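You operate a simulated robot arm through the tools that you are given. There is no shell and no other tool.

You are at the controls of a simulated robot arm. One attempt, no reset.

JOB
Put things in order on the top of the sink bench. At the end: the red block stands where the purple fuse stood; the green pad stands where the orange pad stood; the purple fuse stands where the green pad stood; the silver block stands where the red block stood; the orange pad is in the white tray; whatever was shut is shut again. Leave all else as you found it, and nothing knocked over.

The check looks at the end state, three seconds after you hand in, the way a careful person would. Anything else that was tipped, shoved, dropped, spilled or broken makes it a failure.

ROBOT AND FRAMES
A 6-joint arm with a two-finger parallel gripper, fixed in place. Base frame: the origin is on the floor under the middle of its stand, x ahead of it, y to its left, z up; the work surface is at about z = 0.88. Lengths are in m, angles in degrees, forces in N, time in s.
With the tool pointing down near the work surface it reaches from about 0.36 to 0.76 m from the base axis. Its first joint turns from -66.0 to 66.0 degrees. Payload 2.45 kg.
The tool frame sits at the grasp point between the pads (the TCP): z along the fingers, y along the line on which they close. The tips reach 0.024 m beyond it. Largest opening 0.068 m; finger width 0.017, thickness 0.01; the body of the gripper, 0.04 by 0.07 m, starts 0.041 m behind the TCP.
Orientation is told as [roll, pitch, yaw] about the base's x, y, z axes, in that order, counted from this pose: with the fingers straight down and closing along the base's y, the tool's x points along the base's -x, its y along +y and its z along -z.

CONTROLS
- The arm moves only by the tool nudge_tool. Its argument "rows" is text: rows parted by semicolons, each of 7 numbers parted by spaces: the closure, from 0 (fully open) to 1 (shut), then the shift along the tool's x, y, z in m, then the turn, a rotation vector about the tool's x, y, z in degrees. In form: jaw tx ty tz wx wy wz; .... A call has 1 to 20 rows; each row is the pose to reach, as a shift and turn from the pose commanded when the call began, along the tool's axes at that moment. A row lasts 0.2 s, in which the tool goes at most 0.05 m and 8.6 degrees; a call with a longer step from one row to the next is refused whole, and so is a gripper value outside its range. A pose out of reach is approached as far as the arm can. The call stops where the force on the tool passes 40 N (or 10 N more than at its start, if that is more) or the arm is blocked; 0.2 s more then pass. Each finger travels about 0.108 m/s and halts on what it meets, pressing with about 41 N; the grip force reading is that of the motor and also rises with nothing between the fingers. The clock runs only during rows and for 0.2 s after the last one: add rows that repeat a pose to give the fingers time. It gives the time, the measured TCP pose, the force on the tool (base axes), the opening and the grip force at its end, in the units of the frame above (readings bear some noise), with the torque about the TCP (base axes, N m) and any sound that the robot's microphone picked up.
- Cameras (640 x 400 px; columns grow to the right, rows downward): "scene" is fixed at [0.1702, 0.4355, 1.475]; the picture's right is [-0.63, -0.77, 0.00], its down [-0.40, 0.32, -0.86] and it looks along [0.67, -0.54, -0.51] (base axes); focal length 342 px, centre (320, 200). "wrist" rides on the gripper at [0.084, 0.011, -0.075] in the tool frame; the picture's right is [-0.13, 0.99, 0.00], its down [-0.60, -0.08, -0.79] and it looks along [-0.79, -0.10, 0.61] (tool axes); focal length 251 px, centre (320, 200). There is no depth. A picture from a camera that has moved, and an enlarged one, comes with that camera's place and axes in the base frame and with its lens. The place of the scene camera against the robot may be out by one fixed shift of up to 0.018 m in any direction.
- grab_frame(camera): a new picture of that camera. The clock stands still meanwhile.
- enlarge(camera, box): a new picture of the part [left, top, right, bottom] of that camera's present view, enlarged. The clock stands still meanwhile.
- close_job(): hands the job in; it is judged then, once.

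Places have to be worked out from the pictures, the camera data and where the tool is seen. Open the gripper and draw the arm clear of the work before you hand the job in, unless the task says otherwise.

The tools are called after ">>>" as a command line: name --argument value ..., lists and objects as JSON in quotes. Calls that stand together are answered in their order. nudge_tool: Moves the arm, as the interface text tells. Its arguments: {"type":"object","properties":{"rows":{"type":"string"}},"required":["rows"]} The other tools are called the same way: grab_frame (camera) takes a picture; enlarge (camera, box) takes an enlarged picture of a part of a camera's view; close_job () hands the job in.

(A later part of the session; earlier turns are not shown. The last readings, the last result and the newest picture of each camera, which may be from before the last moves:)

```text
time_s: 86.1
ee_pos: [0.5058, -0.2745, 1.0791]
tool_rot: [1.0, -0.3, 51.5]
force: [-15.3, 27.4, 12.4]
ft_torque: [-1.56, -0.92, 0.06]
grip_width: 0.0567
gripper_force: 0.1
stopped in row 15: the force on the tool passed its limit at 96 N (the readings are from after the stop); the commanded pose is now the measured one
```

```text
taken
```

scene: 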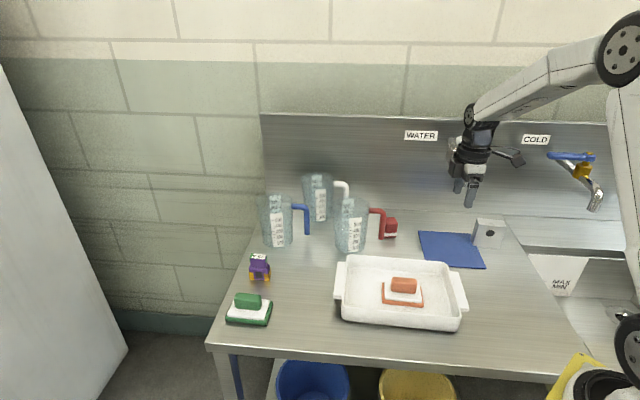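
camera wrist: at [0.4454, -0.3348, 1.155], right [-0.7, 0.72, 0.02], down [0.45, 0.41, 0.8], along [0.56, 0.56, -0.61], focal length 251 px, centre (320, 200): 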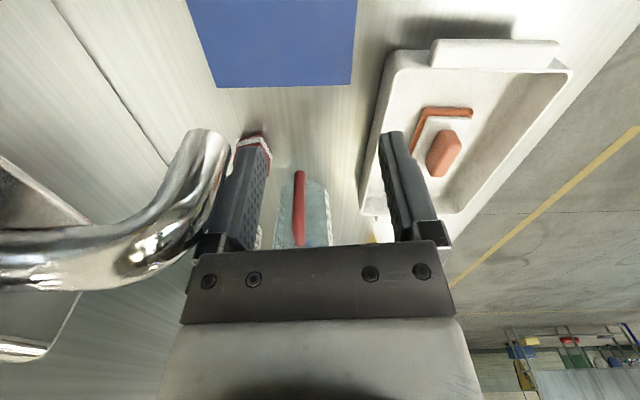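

I hit something: the WATER tap's spout (≈(0.51,−0.30,1.09)) is touching the left finger. I look closely before backing off along the reverse direction.

>>> enlarge --camera "scene" --box '[420, 110, 560, 220]'

>>> enlarge --camera "wrist" --box '[100, 100, 340, 280]'

```text
3.64 times, centred on (490, 165) of scene
camera zoom: at [0.1694, 0.4366, 1.4748], right [-0.63, -0.77, 0.0], down [-0.4, 0.32, -0.86], along [0.67, -0.54, -0.51], focal length 1246 px, centre (-298, 327)
```

zoom: 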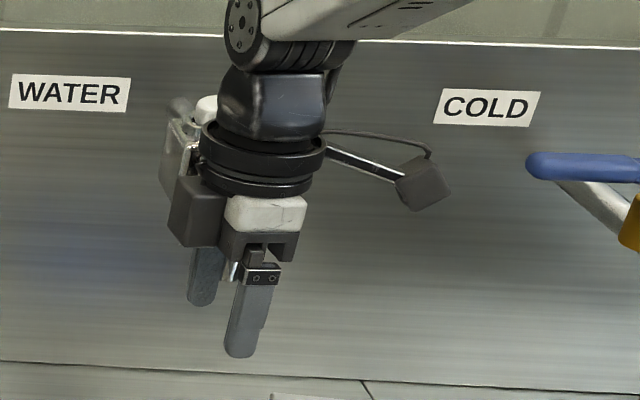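

```text
2.22 times, centred on (220, 190) of wrist
camera zoom: at [0.4454, -0.3348, 1.155], right [-0.7, 0.72, 0.02], down [0.45, 0.41, 0.8], along [0.56, 0.56, -0.61], focal length 559 px, centre (542, 222)
```

zoom: 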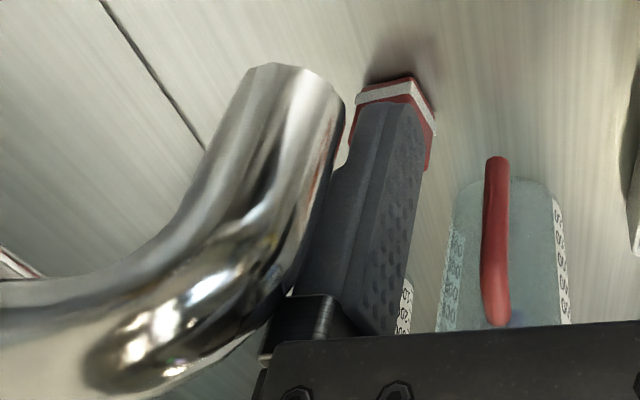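

The spout presses on the outside of the left finger. I back off straight away from it along tool +y.

>>> nudge_tool --rows "0 0.001 0.010 0 0 0 0; 0 0.002 0.025 0 0 0 0; 0 0.003 0.040 0 0 0 0; 0 0.003 0.050 0 0 0 0; 0 0.003 0.050 0 0 0 0"

>>> grab_frame --camera "wrist"

>>> enlarge --camera "scene" --box '[420, 110, 560, 220]'

```text
time_s: 87.3
ee_pos: [0.4661, -0.2482, 1.0793]
tool_rot: [0.8, -0.2, 51.3]
force: [0.6, 1.1, 0.3]
ft_torque: [0.04, 0.01, -0.01]
grip_width: 0.0679
gripper_force: 0.0
```

```text
taken
camera wrist: at [0.4047, -0.3089, 1.1551], right [-0.69, 0.72, 0.01], down [0.44, 0.41, 0.8], along [0.57, 0.56, -0.61], focal length 251 px, centre (320, 200)
```

wrist: 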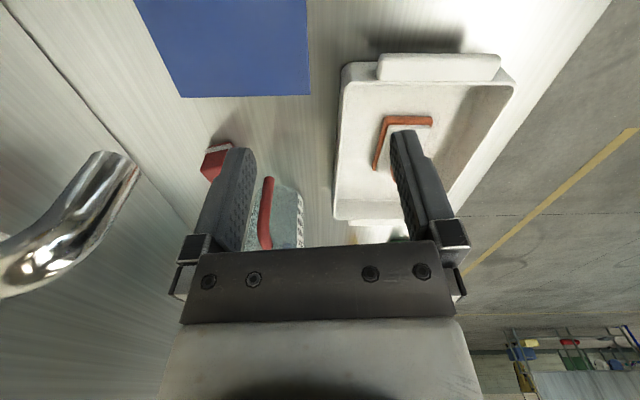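

```text
3.64 times, centred on (490, 165) of scene
camera zoom: at [0.1702, 0.4355, 1.475], right [-0.63, -0.77, 0.0], down [-0.4, 0.32, -0.86], along [0.67, -0.54, -0.51], focal length 1246 px, centre (-298, 327)
```

zoom: 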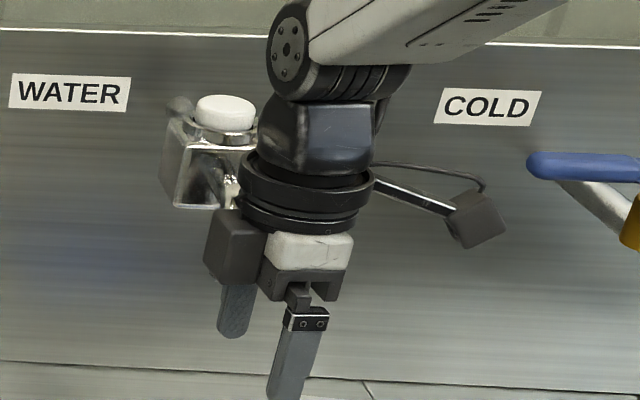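

Freed; the tap looks intact and I now know its spout end is at ≈(0.522,−0.319,1.073), running back to the wall — I'll keep clear of it. First I undo the small tilt the bump left and check the tap area.

>>> nudge_tool --rows "0 0 0 0 0.8 0.2 0; 0 0 0 0 0.8 0.2 0"

>>> nudge_tool --rows "0 -0.010 0.002 0 0 0 4; 0 -0.025 0.004 0 0 0 12; 0 -0.040 0.006 0.005 0 0 20; 0 -0.055 0.008 0.010 0 0 28; 0 -0.070 0.009 0.015 0 0 36; 0 -0.0821 0.0094 0.020 0 0 44; 0 -0.0821 0.0094 0.030 0 0 52; 0 -0.0821 0.0094 0.040 0 0 60; 0 -0.0821 0.0094 0.050 0 0 67; 0 -0.0821 0.0094 0.060 0 0 71.3; 0 -0.0821 0.0094 0.060 0 0 71.3"

>>> grab_frame --camera "wrist"

>>> grab_frame --camera "scene"

```text
time_s: 87.9
ee_pos: [0.4648, -0.2474, 1.0789]
tool_rot: [0.0, -0.1, 51.3]
force: [0.3, -0.8, 0.5]
ft_torque: [0.01, 0.03, 0.01]
grip_width: 0.0679
gripper_force: 0.1
```

```text
time_s: 90.3
ee_pos: [0.5097, -0.1791, 1.0196]
tool_rot: [0.1, 0.0, -20.0]
force: [0.9, 0.9, 0.0]
ft_torque: [0.02, 0.04, 0.01]
grip_width: 0.0679
gripper_force: 0.2
```

```text
taken
camera wrist: at [0.4341, -0.141, 1.0947], right [0.46, 0.89, 0.0], down [0.54, -0.28, 0.79], along [0.7, -0.36, -0.61], focal length 251 px, centre (320, 200)
```

wrist: 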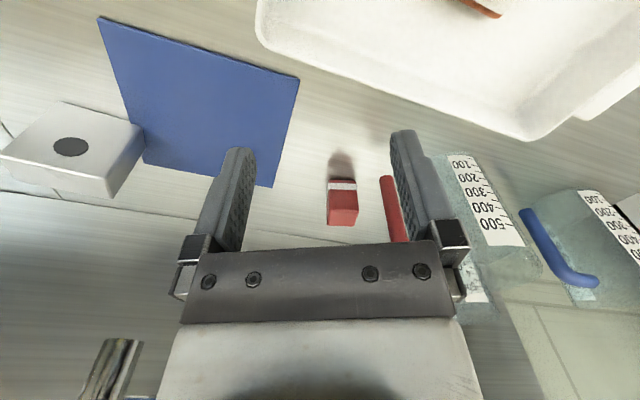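

```text
taken
```

scene: 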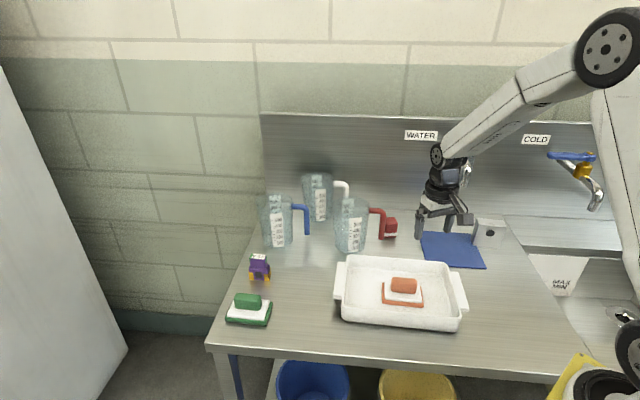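

Clear view of the red block with the red handle to its right. I zoom in.

>>> enlarge --camera "wrist" --box '[280, 140, 420, 250]'

>>> enlarge --camera "scene" --box '[330, 180, 430, 260]'

```text
3.64 times, centred on (350, 195) of wrist
camera zoom: at [0.4341, -0.141, 1.0947], right [0.46, 0.89, 0.0], down [0.54, -0.28, 0.79], along [0.7, -0.36, -0.61], focal length 914 px, centre (211, 218)
```

zoom: 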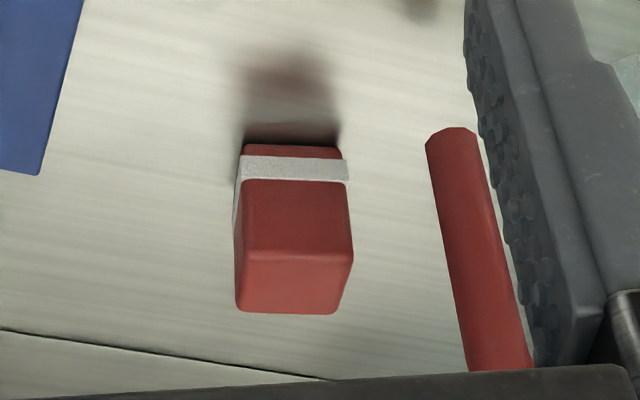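

```text
5.00 times, centred on (380, 220) of scene
camera zoom: at [0.1702, 0.4355, 1.475], right [-0.63, -0.77, 0.0], down [-0.4, 0.32, -0.86], along [0.67, -0.54, -0.51], focal length 1712 px, centre (20, 100)
```

zoom: 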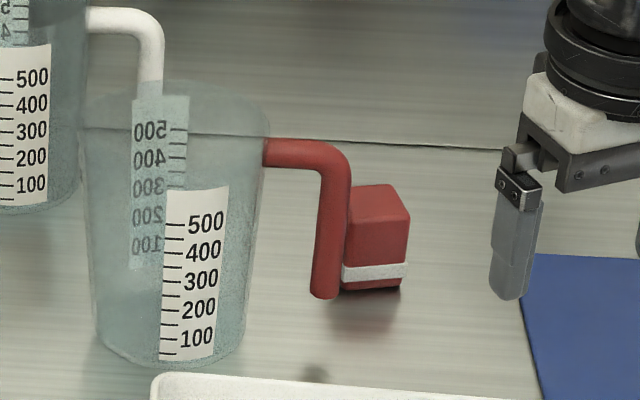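

Red block: ≈0.035 square, 0.044 tall, centre ≈(0.667,−0.233), faces at 56.5°/−33.5°; the red handle hangs at ≈(0.640,−0.170) from z≈0.914 to 1.0. I'll grip with yaw 56.5 (camera away from jug and handle). First rise and turn on the spot.

>>> nudge_tool --rows "0 0 0 -0.010 0 0 -7; 0 0 0 -0.020 0 0 -15; 0 0 0 -0.030 0 0 -23; 0 0 0 -0.040 0 0 -31; 0 0 0 -0.050 0 0 -39; 0 0 0 -0.060 0 0 -47; 0 0 0 -0.070 0 0 -55; 0 0 0 -0.070 0 0 -63; 0 0 0 -0.070 0 0 -71; 0 0 0 -0.070 0 0 -76.5; 0 0 0 -0.070 0 0 -76.5"

>>> grab_frame --camera "wrist"

>>> enlarge --camera "scene" --box '[380, 110, 540, 250]'

```text
time_s: 92.7
ee_pos: [0.51, -0.1794, 1.0893]
tool_rot: [0.0, -0.1, 56.7]
force: [0.2, -0.3, 0.3]
ft_torque: [0.0, 0.01, -0.03]
grip_width: 0.0679
gripper_force: 0.2
```

```text
taken
camera wrist: at [0.4543, -0.244, 1.1656], right [-0.76, 0.65, 0.0], down [0.4, 0.46, 0.79], along [0.52, 0.6, -0.61], focal length 251 px, centre (320, 200)
```

wrist: 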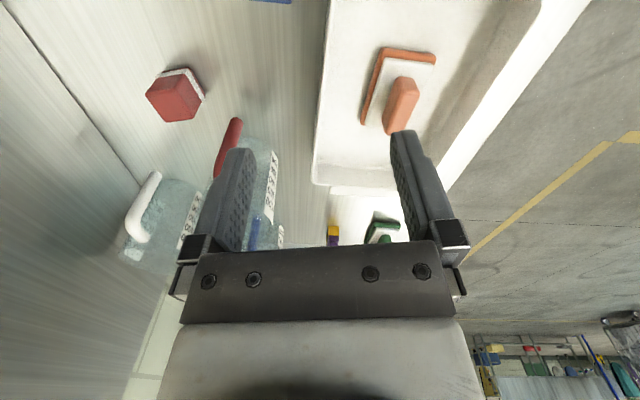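

```text
2.86 times, centred on (460, 180) of scene
camera zoom: at [0.1702, 0.4355, 1.475], right [-0.63, -0.77, 0.0], down [-0.4, 0.32, -0.86], along [0.67, -0.54, -0.51], focal length 979 px, centre (-80, 257)
```

zoom: 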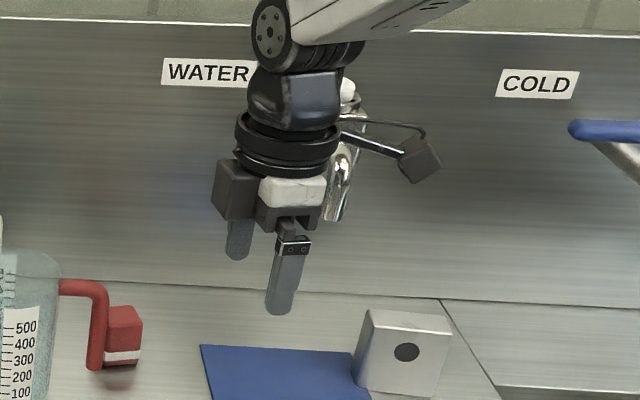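

I move in two legs: first toward (0.60,−0.17) above the handle, then over the red block at z≈1.09, keeping the camera away from the spout.

>>> nudge_tool --rows "0 -0.020 -0.024 0 0 0 0; 0 -0.040 -0.048 0 0 0 0; 0 -0.0585 -0.0702 0 0 0 0; 0 -0.0585 -0.0702 0 0 0 0"

>>> grab_frame --camera "wrist"

>>> enlarge --camera "scene" --box '[330, 110, 490, 250]'

```text
time_s: 93.7
ee_pos: [0.6009, -0.1684, 1.0895]
tool_rot: [0.0, -0.1, 56.5]
force: [0.2, 0.6, 0.5]
ft_torque: [-0.02, 0.0, -0.01]
grip_width: 0.0681
gripper_force: 0.1
```

```text
taken
camera wrist: at [0.5452, -0.2338, 1.165], right [-0.76, 0.65, 0.0], down [0.4, 0.46, 0.79], along [0.52, 0.6, -0.61], focal length 251 px, centre (320, 200)
```

wrist: 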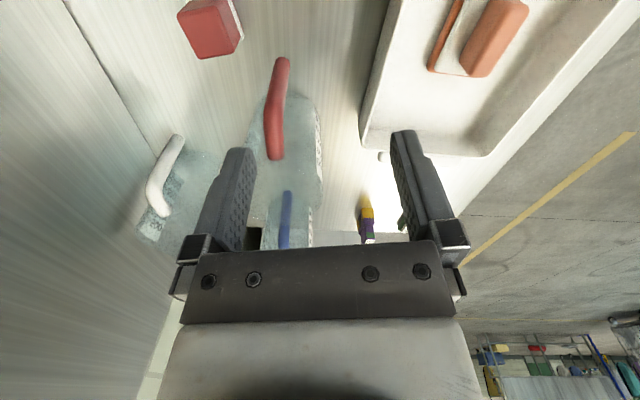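

```text
2.86 times, centred on (410, 180) of scene
camera zoom: at [0.1702, 0.4355, 1.475], right [-0.63, -0.77, 0.0], down [-0.4, 0.32, -0.86], along [0.67, -0.54, -0.51], focal length 979 px, centre (63, 257)
```

zoom: 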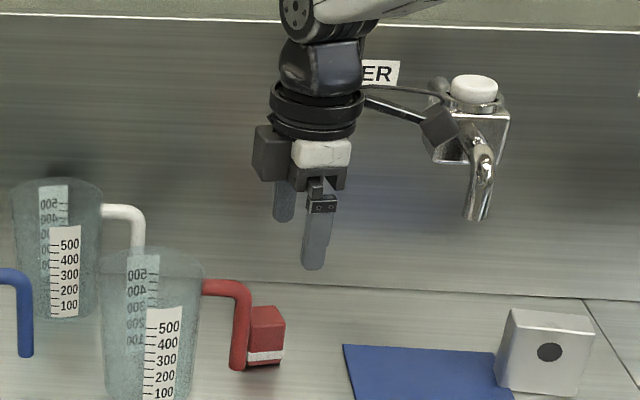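

The tap looks undisturbed and shut. Continuing over the red block.

>>> nudge_tool --rows "0 0.007 -0.030 0 0 0 0; 0 0.014 -0.060 0 0 0 0; 0 0.0216 -0.0907 0 0 0 0; 0 0.0216 -0.0907 0 0 0 0"

>>> nudge_tool --rows "0 0 0 0.030 0 0 0; 0 0 0 0.060 0 0 0; 0 0 0 0.090 0 0 0; 0 0 0 0.110 0 0 0; 0 0 0 0.110 0 0 0"

>>> grab_frame --camera "wrist"

>>> enlarge --camera "scene" --box '[320, 130, 460, 260]'

```text
time_s: 94.7
ee_pos: [0.6645, -0.2368, 1.0904]
tool_rot: [-0.1, 0.0, 56.6]
force: [0.0, -0.6, -0.1]
ft_torque: [0.01, 0.0, 0.03]
grip_width: 0.0679
gripper_force: 0.1
```

```text
time_s: 95.9
ee_pos: [0.6642, -0.2375, 0.9791]
tool_rot: [0.0, -0.1, 56.6]
force: [0.4, 0.9, -0.6]
ft_torque: [0.01, 0.02, -0.02]
grip_width: 0.068
gripper_force: 0.1
```

```text
taken
camera wrist: at [0.6083, -0.302, 1.0554], right [-0.76, 0.65, 0.0], down [0.4, 0.46, 0.79], along [0.52, 0.6, -0.61], focal length 251 px, centre (320, 200)
```

wrist: 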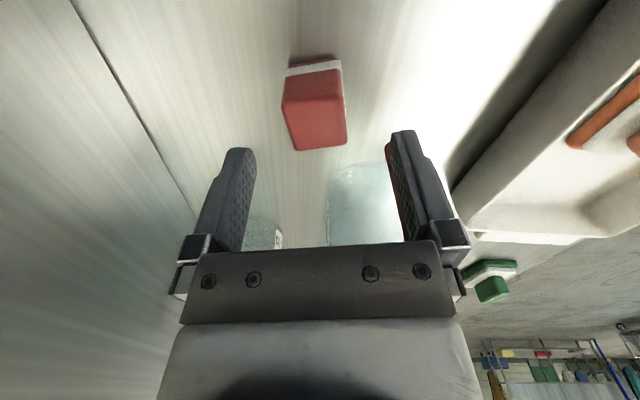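

```text
3.08 times, centred on (390, 195) of scene
camera zoom: at [0.1702, 0.4355, 1.475], right [-0.63, -0.77, 0.0], down [-0.4, 0.32, -0.86], along [0.67, -0.54, -0.51], focal length 1054 px, centre (105, 215)
```

zoom: 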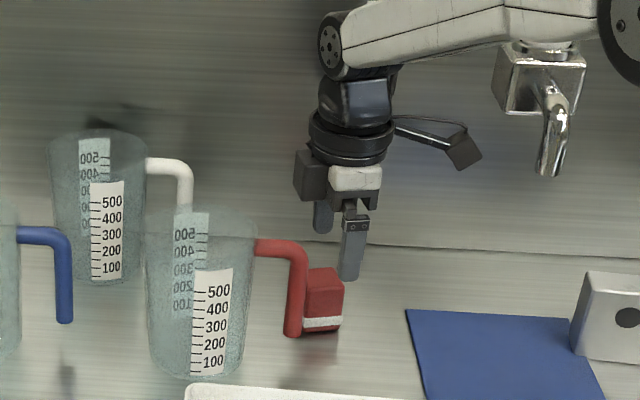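

Zooming in to measure the block relative to the fingers and the handle's closeness to the right finger.

>>> enlarge --camera "wrist" --box '[230, 40, 430, 220]'

>>> enlarge --camera "scene" --box '[360, 170, 430, 260]'

```text
2.22 times, centred on (330, 130) of wrist
camera zoom: at [0.6083, -0.302, 1.0554], right [-0.76, 0.65, 0.0], down [0.4, 0.46, 0.79], along [0.52, 0.6, -0.61], focal length 559 px, centre (298, 356)
```

zoom: 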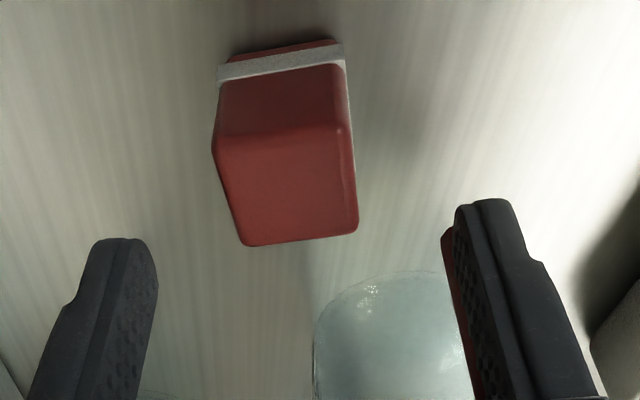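

```text
4.44 times, centred on (395, 215) of scene
camera zoom: at [0.1702, 0.4355, 1.475], right [-0.63, -0.77, 0.0], down [-0.4, 0.32, -0.86], along [0.67, -0.54, -0.51], focal length 1522 px, centre (-13, 133)
```

zoom: 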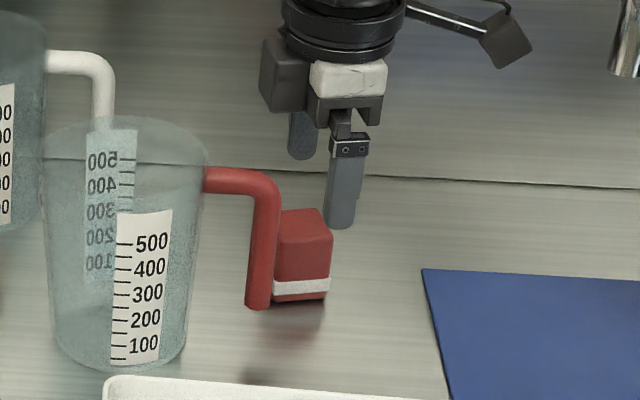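

Block is aligned within ~1.5° and 3.5 mm off laterally; handle clearance to the finger is ~2–3 cm. I shift −3.5 mm, narrow the opening to ~0.054 and descend to z≈0.914.

>>> nudge_tool --rows "0.2 0 -0.0035 0 0 0 0; 0.2 0 -0.0035 0.010 0 0 0; 0.2 0 -0.0035 0.024 0 0 0; 0.2 0 -0.0035 0.038 0 0 0; 0.2 0 -0.0035 0.052 0 0 0; 0.2 0 -0.0035 0.062 0 0 0; 0.2 0 -0.0035 0.066 0 0 0; 0.2 0 -0.0035 0.066 0 0 0"

>>> enlarge --camera "wrist" --box '[230, 60, 430, 240]'

>>> enlarge --camera "scene" --box '[340, 160, 440, 260]'

```text
time_s: 97.7
ee_pos: [0.6681, -0.2378, 0.9126]
tool_rot: [-0.1, -0.1, 56.7]
force: [-0.6, 0.5, 0.1]
ft_torque: [0.01, 0.02, -0.03]
grip_width: 0.0545
gripper_force: 0.0
```

```text
2.22 times, centred on (330, 150) of wrist
camera zoom: at [0.6125, -0.3024, 0.9891], right [-0.76, 0.65, 0.0], down [0.4, 0.46, 0.79], along [0.52, 0.6, -0.61], focal length 559 px, centre (298, 311)
```

zoom: 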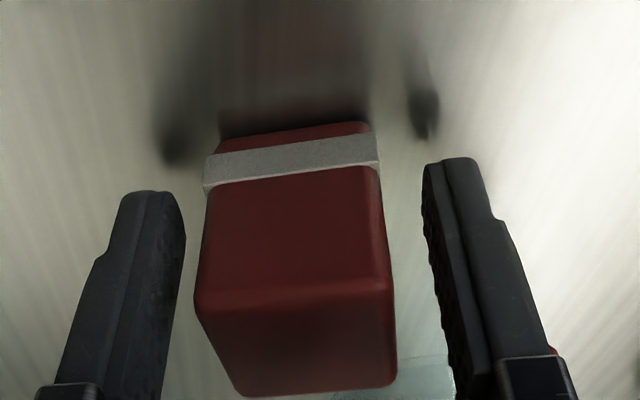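

```text
4.00 times, centred on (390, 210) of scene
camera zoom: at [0.1702, 0.4355, 1.475], right [-0.63, -0.77, 0.0], down [-0.4, 0.32, -0.86], along [0.67, -0.54, -0.51], focal length 1370 px, centre (40, 160)
```

zoom: 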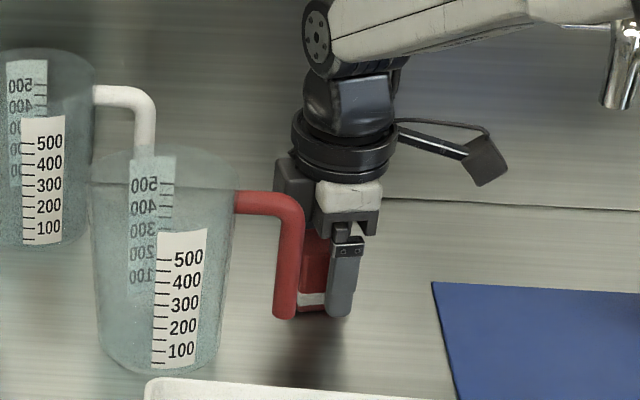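

Well placed; I shift 2 mm to centre and close on the red block.

>>> nudge_tool --rows "0.2 0 -0.002 0 0 0 0; 0.35 0 -0.002 0 0 0 0; 0.5 0 -0.002 0 0 0 0; 0.8 0 -0.002 0 0 0 0; 1 0 -0.002 0 0 0 0; 1 0 -0.002 0 0 0 0; 1 0 -0.002 0 0 0 0"

>>> enlarge --camera "wrist" --box '[230, 60, 430, 240]'

>>> enlarge --camera "scene" --box '[340, 160, 440, 260]'

```text
time_s: 99.3
ee_pos: [0.6694, -0.2379, 0.9134]
tool_rot: [0.0, -0.1, 56.7]
force: [0.6, 0.0, 0.4]
ft_torque: [0.02, 0.01, -0.02]
grip_width: 0.0354
gripper_force: 41.2
```

```text
2.22 times, centred on (330, 150) of wrist
camera zoom: at [0.614, -0.3036, 0.9894], right [-0.76, 0.65, 0.0], down [0.4, 0.46, 0.79], along [0.52, 0.6, -0.61], focal length 559 px, centre (298, 311)
```

zoom: 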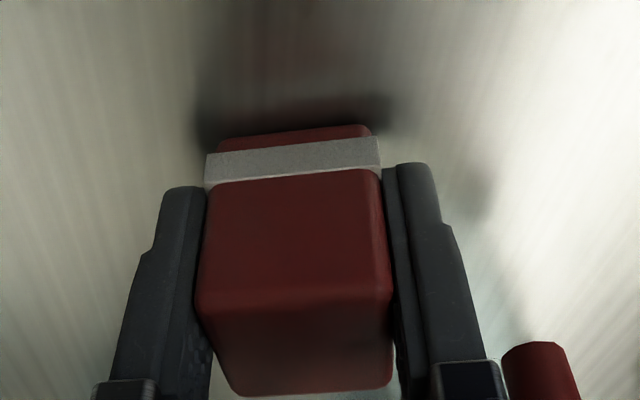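

```text
4.00 times, centred on (390, 210) of scene
camera zoom: at [0.1702, 0.4355, 1.475], right [-0.63, -0.77, 0.0], down [-0.4, 0.32, -0.86], along [0.67, -0.54, -0.51], focal length 1370 px, centre (40, 160)
```

zoom: 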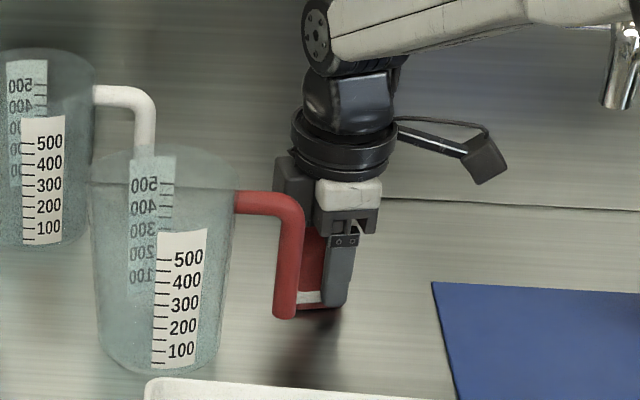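

Firm grip (0.0354, 41 N), block undisturbed. I lift slowly at first, straight up.

>>> nudge_tool --rows "1 0 0 -0.001 0 0 0; 1 0 0 -0.002 0 0 0; 1 0 0 -0.003 0 0 0; 1 0 0 -0.005 0 0 0; 1 0 0 -0.007 0 0 0; 1 0 0 -0.010 0 0 0; 1 0 0 -0.014 0 0 0; 1 0 0 -0.019 0 0 0; 1 0 0 -0.025 0 0 0; 1 0 0 -0.032 0 0 0; 1 0 0 -0.039 0 0 0; 1 0 0 -0.046 0 0 0; 1 0 0 -0.053 0 0 0; 1 0 0 -0.060 0 0 0; 1 0 0 -0.067 0 0 0; 1 0 0 -0.074 0 0 0; 1 0 0 -0.081 0 0 0; 1 0 0 -0.088 0 0 0; 1 0 0 -0.093 0 0 0; 1 0 0 -0.096 0 0 0"

>>> grab_frame --camera "wrist"

>>> grab_frame --camera "scene"

```text
time_s: 103.5
ee_pos: [0.6687, -0.2392, 1.0087]
tool_rot: [0.0, -0.1, 56.5]
force: [0.6, 0.2, -1.0]
ft_torque: [0.0, -0.01, 0.01]
grip_width: 0.0352
gripper_force: 40.4
```

```text
taken
camera wrist: at [0.6129, -0.3039, 1.0857], right [-0.76, 0.65, 0.0], down [0.4, 0.46, 0.79], along [0.52, 0.6, -0.61], focal length 251 px, centre (320, 200)
```

wrist: 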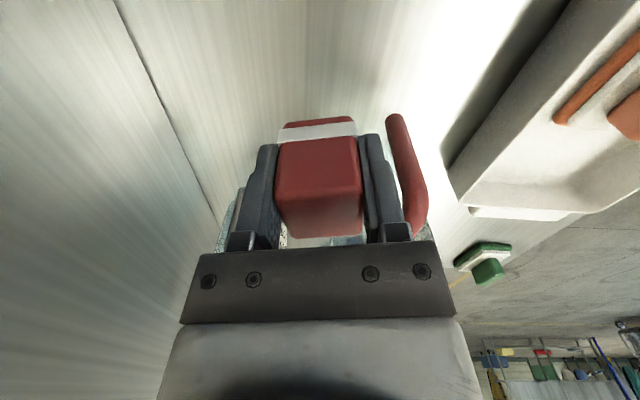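

```text
taken
```

scene: 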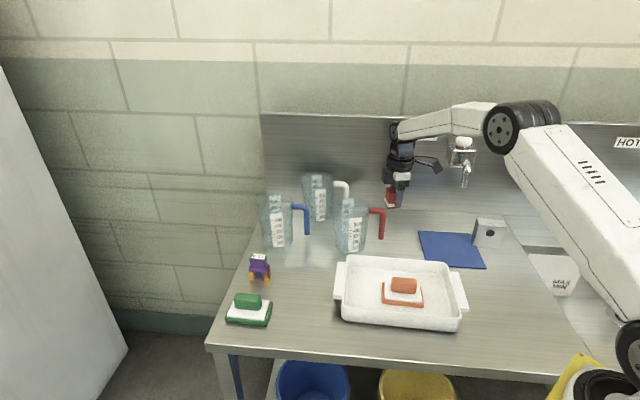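

Held. I rise to z≈1.09 and retrace the safe route (over the handle, away from the spout) to (0.50,−0.15).

>>> nudge_tool --rows "1 0 0 -0.010 0 0 0; 1 0 0 -0.025 0 0 0; 1 0 0 -0.045 0 0 0; 1 0 0 -0.065 0 0 0; 1 0 0 -0.078 0 0 0; 1 -0.002 0.008 -0.080 0 0 0; 1 -0.006 0.028 -0.080 0 0 0; 1 -0.011 0.050 -0.080 0 0 0; 1 -0.016 0.073 -0.080 0 0 0; 1 -0.0208 0.0955 -0.080 0 0 0; 1 -0.012 0.118 -0.080 0 0 0; 1 -0.003 0.140 -0.080 0 0 0; 1 0.006 0.162 -0.080 0 0 0; 1 0.013 0.179 -0.080 0 0 0; 1 0.0176 0.190 -0.080 0 0 0; 1 0.0176 0.190 -0.080 0 0 0"

>>> grab_frame --camera "wrist"

>>> grab_frame --camera "scene"

```text
time_s: 106.9
ee_pos: [0.5005, -0.1502, 1.0897]
tool_rot: [0.0, 0.0, 56.6]
force: [0.4, 0.2, -0.4]
ft_torque: [0.02, 0.03, -0.02]
grip_width: 0.0353
gripper_force: 41.0
```

```text
taken
camera wrist: at [0.4452, -0.2146, 1.1651], right [-0.76, 0.65, 0.0], down [0.4, 0.46, 0.79], along [0.52, 0.6, -0.61], focal length 251 px, centre (320, 200)
```

wrist: 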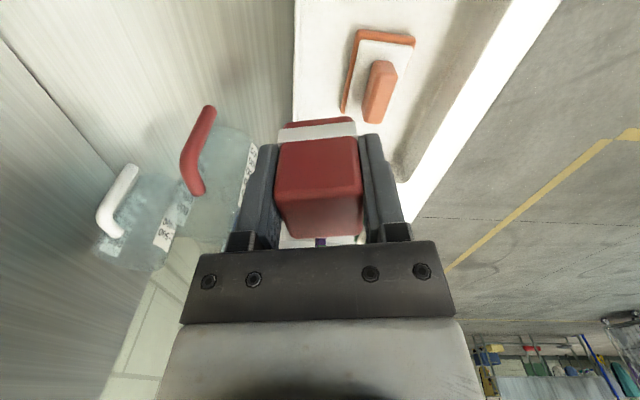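

```text
taken
```

scene: 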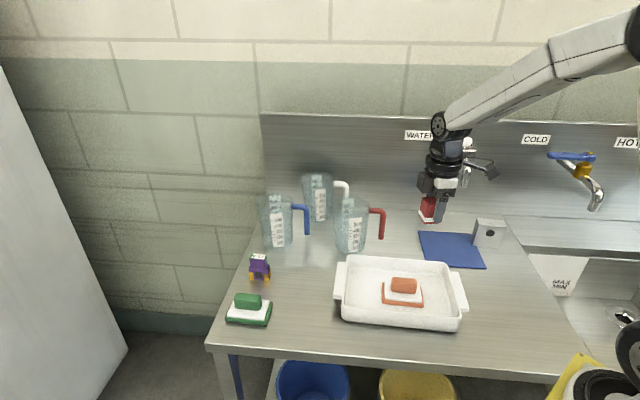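

Now I rotate to yaw −50.8° and move over the fuse's old spot.

>>> nudge_tool --rows "1 0.004 0.001 0 0 0 3; 1 0.014 0.005 0 0 0 9; 1 0.026 0.010 0 0 0 16; 1 0.038 0.0145 0 0 0 23; 1 0.051 0.0195 0 0 0 30; 1 0.064 0.0245 0 0 0 37; 1 0.077 0.0295 0 0 0 44; 1 0.090 0.0340 0 0 0 51; 1 0.103 0.0390 0 0 0 58; 1 0.116 0.0440 0 0 0 65; 1 0.129 0.0490 0 0 0 72; 1 0.142 0.0540 0 0 0 79; 1 0.155 0.0590 0 0 0 86; 1 0.167 0.0635 0 0 0 93; 1 0.177 0.0673 0 0 0 99; 1 0.183 0.0697 0 0 0 104; 1 0.1861 0.0708 0 0 0 107.4; 1 0.1861 0.0708 0 0 0 107.4"

>>> grab_frame --camera "wrist"

>>> grab_frame --camera "scene"

```text
time_s: 110.7
ee_pos: [0.3389, -0.2657, 1.0893]
tool_rot: [0.1, 0.0, -50.9]
force: [-0.5, 0.3, -0.1]
ft_torque: [0.0, 0.03, 0.01]
grip_width: 0.0353
gripper_force: 41.0
```

```text
taken
camera wrist: at [0.2938, -0.1943, 1.1653], right [0.85, 0.53, 0.0], down [0.32, -0.52, 0.79], along [0.42, -0.67, -0.61], focal length 251 px, centre (320, 200)
```

wrist: 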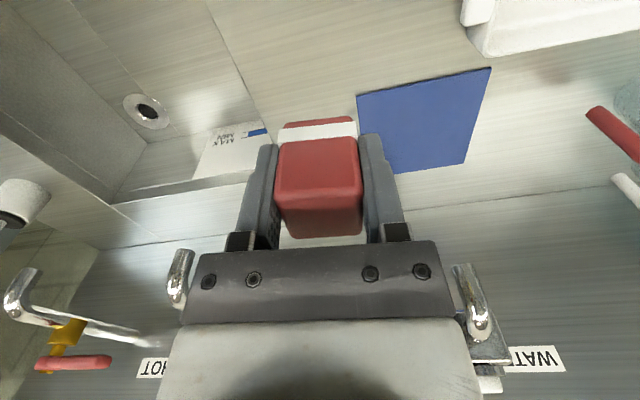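

```text
taken
```

scene: 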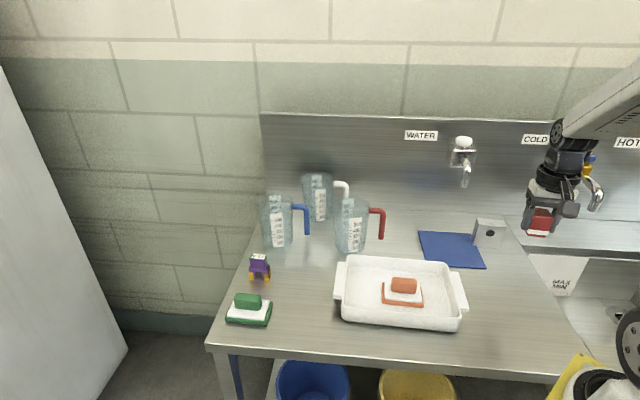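

Over the spot (TCP (0.3384,−0.2664)). I descend, slowing near the bench.

>>> nudge_tool --rows "1 -0.0005 0 0.005 0 0 0; 1 -0.001 0 0.015 0 0 0; 1 -0.001 0 0.030 0 0 0; 1 -0.001 0 0.045 0 0 0; 1 -0.001 0 0.060 0 0 0; 1 -0.001 0 0.075 0 0 0; 1 -0.001 0 0.090 0 0 0; 1 -0.001 0 0.105 0 0 0; 1 -0.001 0 0.120 0 0 0; 1 -0.001 0 0.135 0 0 0; 1 -0.001 0 0.148 0 0 0; 1 -0.001 0 0.158 0 0 0; 1 -0.001 0 0.165 0 0 0; 1 -0.001 0 0.170 0 0 0; 1 -0.001 0 0.172 0 0 0; 1 -0.001 0 0.172 0 0 0"

>>> enlarge --camera "scene" --box '[480, 245, 560, 310]'

```text
time_s: 114.1
ee_pos: [0.339, -0.2664, 0.9166]
tool_rot: [0.2, 0.0, -50.9]
force: [-0.8, 0.5, 0.3]
ft_torque: [0.02, -0.03, 0.04]
grip_width: 0.0352
gripper_force: 41.0
```

```text
6.15 times, centred on (520, 278) of scene
camera zoom: at [0.1702, 0.4355, 1.475], right [-0.63, -0.77, 0.0], down [-0.4, 0.32, -0.86], along [0.67, -0.54, -0.51], focal length 2108 px, centre (-911, -277)
```

zoom: 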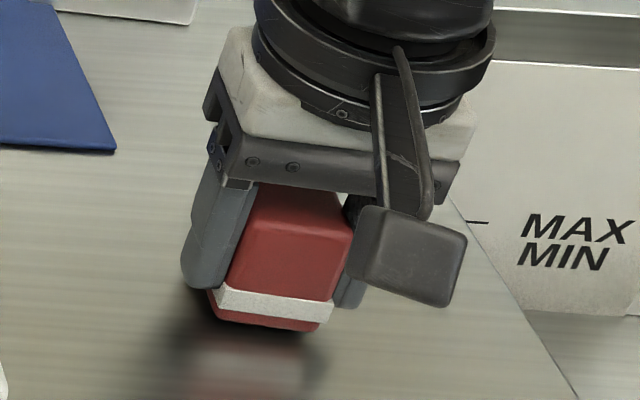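

Nearly down; landing spot matches the fuse's old footprint within ~4 mm. I shift 3 mm back and lower to contact.

>>> nudge_tool --rows "1 0.0015 0 0 0 0 0; 1 0.003 0 0 0 0 0; 1 0.003 0 0.001 0 0 0; 1 0.003 0 0.002 0 0 0; 1 0.003 0 0.003 0 0 0; 1 0.003 0 0.003 0 0 0"

```text
time_s: 115.5
ee_pos: [0.3365, -0.2643, 0.9153]
tool_rot: [0.0, 0.0, -50.8]
force: [0.6, 0.3, -0.6]
ft_torque: [-0.03, 0.03, -0.02]
grip_width: 0.0353
gripper_force: 41.1
```

>>> nudge_tool --rows "1 0 0 0.0005 0 0 0; 1 0 0 0.001 0 0 0; 1 0 0 0.0015 0 0 0; 1 0 0 0.0015 0 0 0"

>>> enlarge --camera "scene" --box '[480, 245, 560, 310]'

```text
time_s: 116.5
ee_pos: [0.3388, -0.2646, 0.9129]
tool_rot: [0.1, -0.1, -50.9]
force: [-7.5, 3.0, 31.7]
ft_torque: [-0.03, 0.11, -0.03]
grip_width: 0.0353
gripper_force: 40.6
```

```text
6.15 times, centred on (520, 278) of scene
camera zoom: at [0.1696, 0.4359, 1.475], right [-0.63, -0.77, 0.0], down [-0.4, 0.32, -0.86], along [0.67, -0.54, -0.51], focal length 2108 px, centre (-911, -277)
```

zoom: 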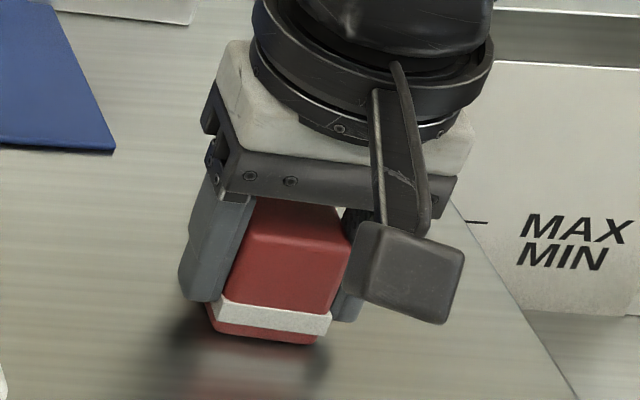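

On the bench (32 N). I relieve 1.3 mm, open slowly, and rise.

>>> nudge_tool --rows "1 0 0 -0.0013 0 0 0; 1 0 0 -0.0013 0 0 0; 0.4 0 0 -0.0013 0 0 0; 0.25 0 0 -0.0013 0 0 0; 0.15 0 0 -0.002 0 0 0; 0.1 0 0 -0.010 0 0 0; 0.1 0 0 -0.025 0 0 0; 0.1 0 0 -0.045 0 0 0; 0.1 0 0 -0.070 0 0 0; 0.1 0 0 -0.100 0 0 0; 0.1 0 0 -0.130 0 0 0; 0.1 0 0 -0.130 0 0 0"

>>> grab_frame --camera "wrist"

>>> enlarge --camera "scene" --box '[410, 200, 560, 320]'

```text
time_s: 119.1
ee_pos: [0.3376, -0.2641, 1.0441]
tool_rot: [0.1, -0.1, -50.8]
force: [-0.7, -0.2, 0.3]
ft_torque: [0.02, 0.02, -0.02]
grip_width: 0.0615
gripper_force: 0.0
```

```text
taken
camera wrist: at [0.2924, -0.1927, 1.1191], right [0.85, 0.53, 0.0], down [0.32, -0.52, 0.79], along [0.42, -0.67, -0.61], focal length 251 px, centre (320, 200)
```

wrist: 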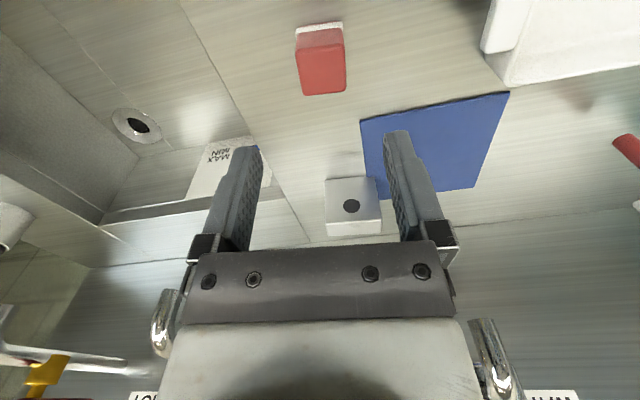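

```text
3.33 times, centred on (485, 260) of scene
camera zoom: at [0.1702, 0.4355, 1.475], right [-0.63, -0.77, 0.0], down [-0.4, 0.32, -0.86], along [0.67, -0.54, -0.51], focal length 1142 px, centre (-230, 0)
```

zoom: 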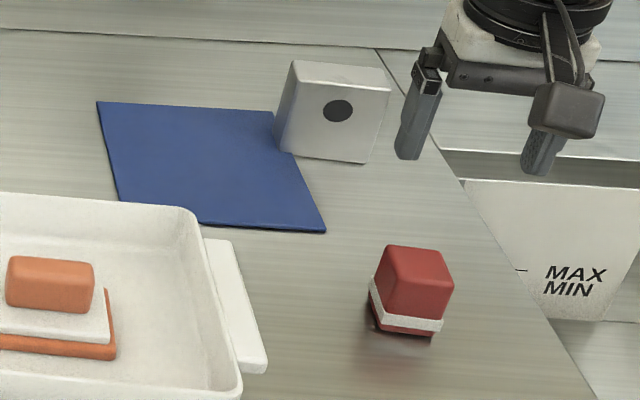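

Red stands on the fuse's old spot. Last: the silver block. I move toward it at z≈1.03 (yaw −50.8°, staying ~0.1 m from the WATER spout) to measure it.

>>> nudge_tool --rows "0 -0.028 0.004 0.002 0 0 0; 0 -0.057 0.008 0.006 0 0 0; 0 -0.085 0.012 0.010 0 0 0; 0 -0.1137 0.0162 0.014 0 0 0; 0 -0.1137 0.0162 0.014 0 0 0"

>>> grab_frame --camera "wrist"

>>> enlarge --camera "wrist" --box '[240, 80, 400, 230]'

>>> enlarge --camera "scene" --box '[440, 130, 560, 260]'

```text
time_s: 120.3
ee_pos: [0.4209, -0.3419, 1.0284]
tool_rot: [0.1, 0.0, -50.9]
force: [-0.4, 0.5, -0.4]
ft_torque: [-0.04, 0.0, 0.03]
grip_width: 0.0678
gripper_force: 0.0
```

```text
taken
camera wrist: at [0.377, -0.2709, 1.1054], right [0.85, 0.53, 0.0], down [0.32, -0.52, 0.79], along [0.42, -0.67, -0.61], focal length 251 px, centre (320, 200)
```

wrist: 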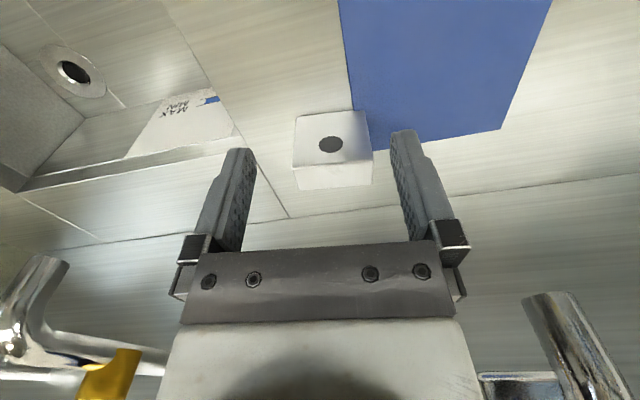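

```text
2.67 times, centred on (320, 155) of wrist
camera zoom: at [0.377, -0.2709, 1.1054], right [0.85, 0.53, 0.0], down [0.32, -0.52, 0.79], along [0.42, -0.67, -0.61], focal length 670 px, centre (320, 320)
```

zoom: 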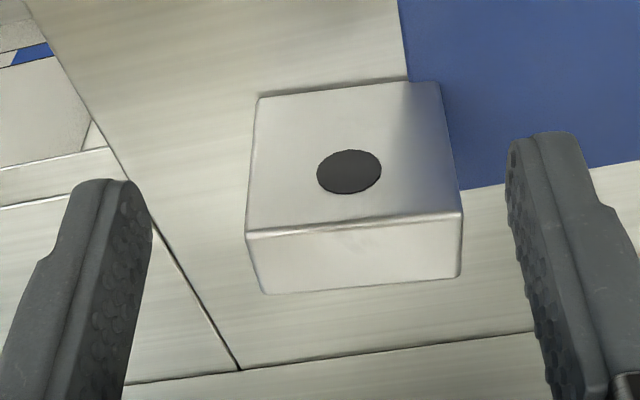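

```text
3.08 times, centred on (500, 195) of scene
camera zoom: at [0.1702, 0.4355, 1.475], right [-0.63, -0.77, 0.0], down [-0.4, 0.32, -0.86], along [0.67, -0.54, -0.51], focal length 1054 px, centre (-234, 215)
```

zoom: 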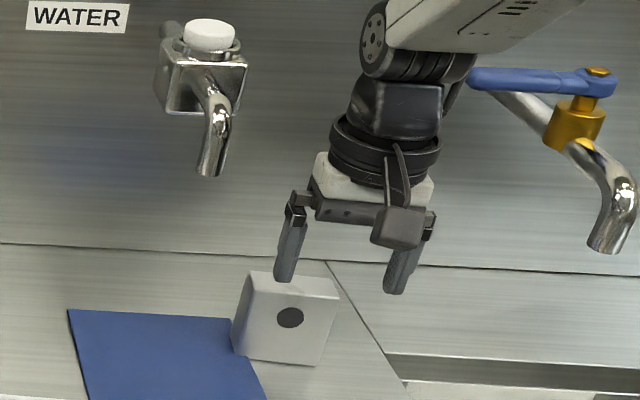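

Silver: ≈0.068 × 0.031 × 0.070 tall, centre ≈(0.471,−0.401), long axis ≈37.8°. I turn to yaw 37.8° in place (clear of the spout), so the fingers will close across its thickness.

>>> nudge_tool --rows "0 0 0 0 0 0 -6; 0 0 0 0 0 0 -14; 0 0 0 0 0 0 -22; 0 0 0 0 0 0 -30; 0 0 0 0 0 0 -38; 0 0 0 0 0 0 -46; 0 0 0 0 0 0 -54; 0 0 0 0 0 0 -62; 0 0 0 0 0 0 -70; 0 0 0 0 0 0 -78; 0 0 0 0 0 0 -85; 0 0 0 0 0 0 -88.6; 0 0 0 0 0 0 -88.6"

>>> grab_frame --camera "wrist"

>>> enlarge --camera "scene" --box '[440, 130, 560, 260]'

```text
time_s: 123.1
ee_pos: [0.4222, -0.3411, 1.0289]
tool_rot: [0.0, -0.1, 38.0]
force: [0.3, -0.1, 0.7]
ft_torque: [0.0, 0.0, 0.01]
grip_width: 0.068
gripper_force: 0.1
```

```text
taken
camera wrist: at [0.3488, -0.3854, 1.1044], right [-0.51, 0.86, 0.0], down [0.52, 0.31, 0.79], along [0.68, 0.4, -0.61], focal length 251 px, centre (320, 200)
```

wrist: 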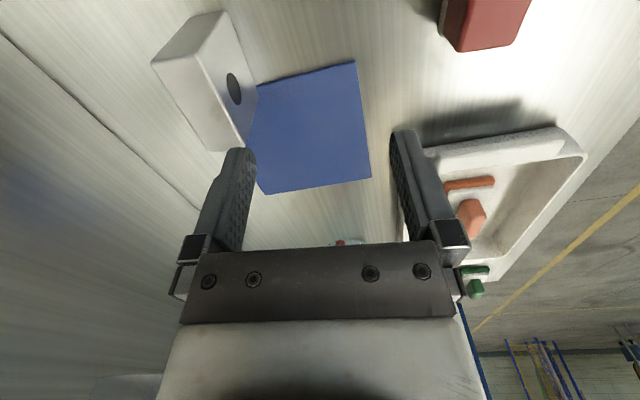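

```text
3.08 times, centred on (500, 195) of scene
camera zoom: at [0.1702, 0.4355, 1.475], right [-0.63, -0.77, 0.0], down [-0.4, 0.32, -0.86], along [0.67, -0.54, -0.51], focal length 1054 px, centre (-234, 215)
```

zoom: 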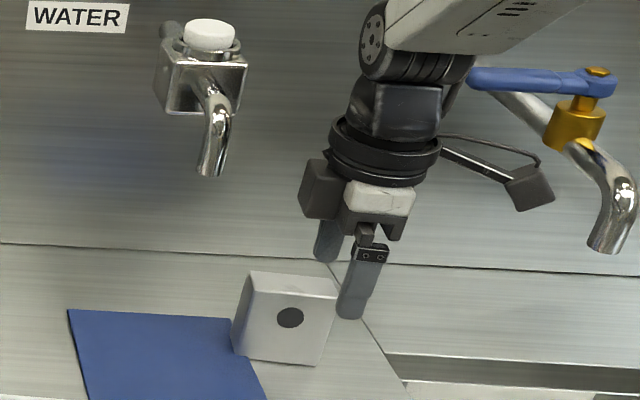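

I move sideways over the block at the same height.

>>> nudge_tool --rows "0 0.0003 -0.020 0 0 0 0; 0 0.0006 -0.045 0 0 0 0; 0 0.001 -0.068 0 0 0 0; 0 0.001 -0.0764 0 0 0 0; 0 0.001 -0.0764 0 0 0 0"

>>> grab_frame --camera "wrist"

>>> enlarge --camera "wrist" --box '[230, 0, 410, 170]'

>>> enlarge --camera "scene" --box '[440, 130, 560, 260]'

```text
time_s: 124.3
ee_pos: [0.4686, -0.4033, 1.0278]
tool_rot: [0.0, -0.1, 37.8]
force: [-0.3, 0.1, 0.0]
ft_torque: [0.0, -0.02, 0.02]
grip_width: 0.0683
gripper_force: 0.2
```

```text
taken
camera wrist: at [0.3945, -0.4466, 1.1039], right [-0.51, 0.86, 0.0], down [0.53, 0.31, 0.79], along [0.68, 0.4, -0.61], focal length 251 px, centre (320, 200)
```

wrist: 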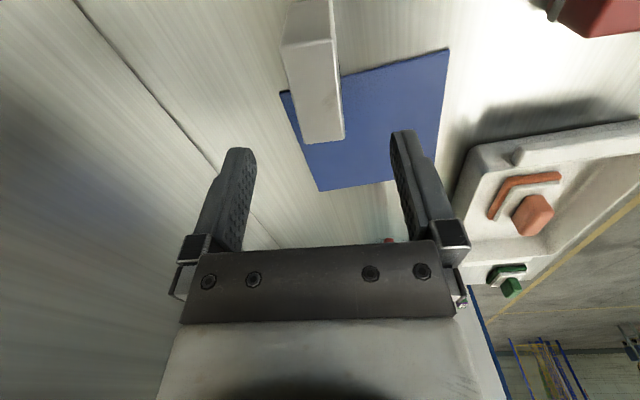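

```text
2.35 times, centred on (320, 85) of wrist
camera zoom: at [0.3945, -0.4466, 1.1039], right [-0.51, 0.86, 0.0], down [0.53, 0.31, 0.79], along [0.68, 0.4, -0.61], focal length 592 px, centre (320, 471)
```

zoom: 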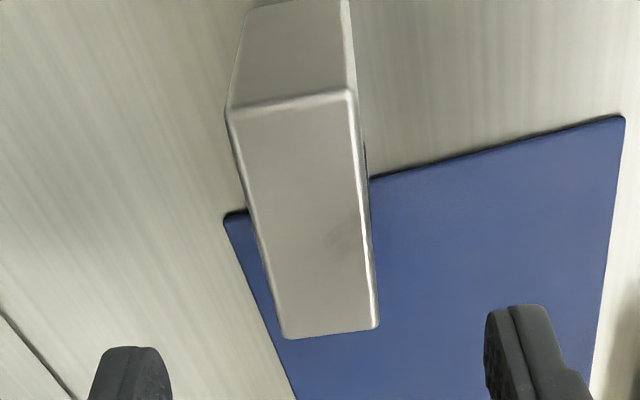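

```text
3.08 times, centred on (500, 195) of scene
camera zoom: at [0.1702, 0.4355, 1.475], right [-0.63, -0.77, 0.0], down [-0.4, 0.32, -0.86], along [0.67, -0.54, -0.51], focal length 1054 px, centre (-234, 215)
```

zoom: 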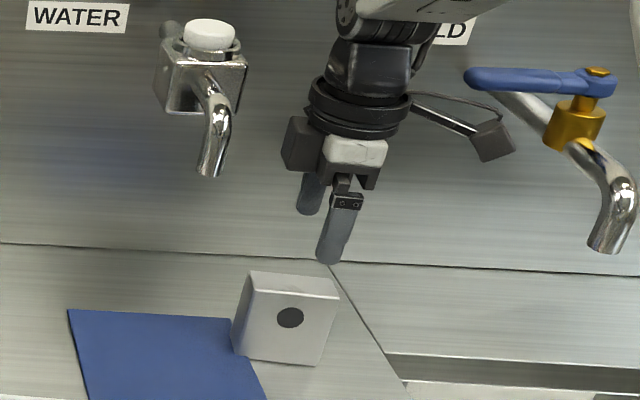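

Aligned within ~1.5°, 3 mm off laterally, and TCP ≈5 mm short of the block's centre. I correct and descend around it to z≈0.927.

>>> nudge_tool --rows "0 0 -0.003 0 0 0 -1; 0 0 -0.003 0.015 0 0 -1; 0 0 -0.003 0.035 0 0 -1; 0 0 -0.003 0.055 0 0 -1; 0 0 -0.003 0.075 0 0 -1; 0 0 -0.003 0.092 0 0 -1; 0 0 -0.003 0.102 0 0 -1; 0 0 -0.003 0.102 0 0 -1"

>>> grab_frame --camera "wrist"

>>> enlarge --camera "scene" --box '[440, 170, 560, 280]'

```text
time_s: 126.1
ee_pos: [0.4706, -0.4057, 0.9277]
tool_rot: [0.0, 0.0, 38.7]
force: [-0.3, 0.2, -0.5]
ft_torque: [0.0, -0.02, 0.01]
grip_width: 0.068
gripper_force: 0.0
```

```text
taken
camera wrist: at [0.3966, -0.4499, 1.0035], right [-0.52, 0.85, 0.0], down [0.52, 0.32, 0.79], along [0.68, 0.41, -0.61], focal length 251 px, centre (320, 200)
```

wrist: 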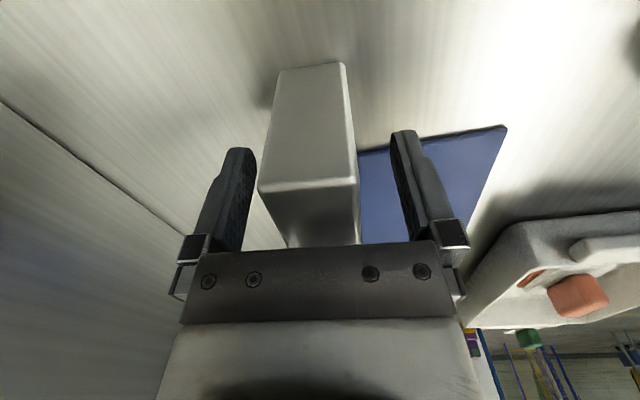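

```text
3.64 times, centred on (500, 225) of scene
camera zoom: at [0.1702, 0.4355, 1.475], right [-0.63, -0.77, 0.0], down [-0.4, 0.32, -0.86], along [0.67, -0.54, -0.51], focal length 1246 px, centre (-334, 109)
```

zoom: 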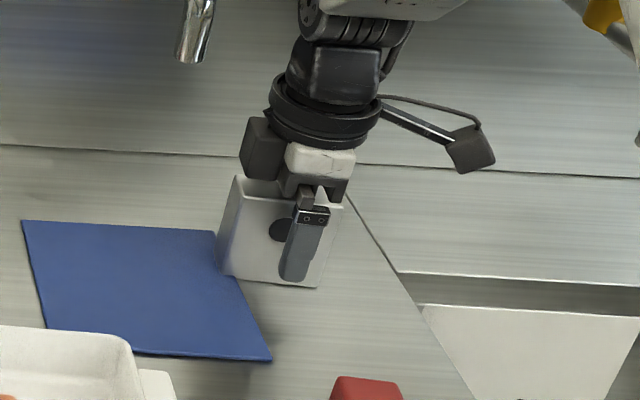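

Centred (block spans ≈±0.0155 between the fingers). I close gently.

>>> nudge_tool --rows "0.2 0 0 0 0 0 0; 0.4 0 0 0 0 0 0; 0.6 0 0 0 0 0 0; 0.8 0 0 0 0 0 0; 1 0 0 0 0 0 0; 1 0 0 0 0 0 0; 1 0 0 0 0 0 0"

>>> enlarge --camera "wrist" --box '[230, 40, 430, 240]'

>>> enlarge --camera "scene" --box '[440, 170, 560, 280]'

```text
time_s: 127.7
ee_pos: [0.4688, -0.4059, 0.9277]
tool_rot: [-0.1, 0.0, 38.8]
force: [0.0, 0.1, 0.2]
ft_torque: [-0.03, 0.0, 0.03]
grip_width: 0.0319
gripper_force: 41.3
```

```text
2.00 times, centred on (330, 140) of wrist
camera zoom: at [0.3965, -0.4499, 1.0036], right [-0.52, 0.85, 0.0], down [0.52, 0.32, 0.79], along [0.68, 0.41, -0.61], focal length 503 px, centre (300, 320)
```

zoom: 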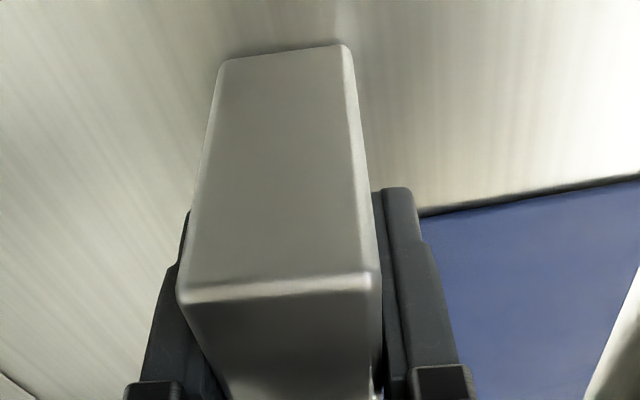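

```text
3.64 times, centred on (500, 225) of scene
camera zoom: at [0.1702, 0.4355, 1.475], right [-0.63, -0.77, 0.0], down [-0.4, 0.32, -0.86], along [0.67, -0.54, -0.51], focal length 1246 px, centre (-334, 109)
```

zoom: 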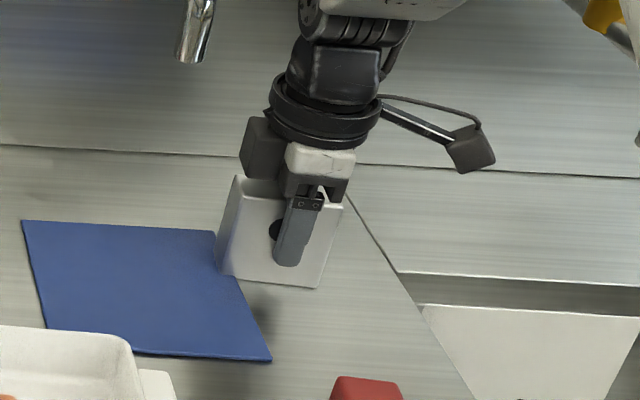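

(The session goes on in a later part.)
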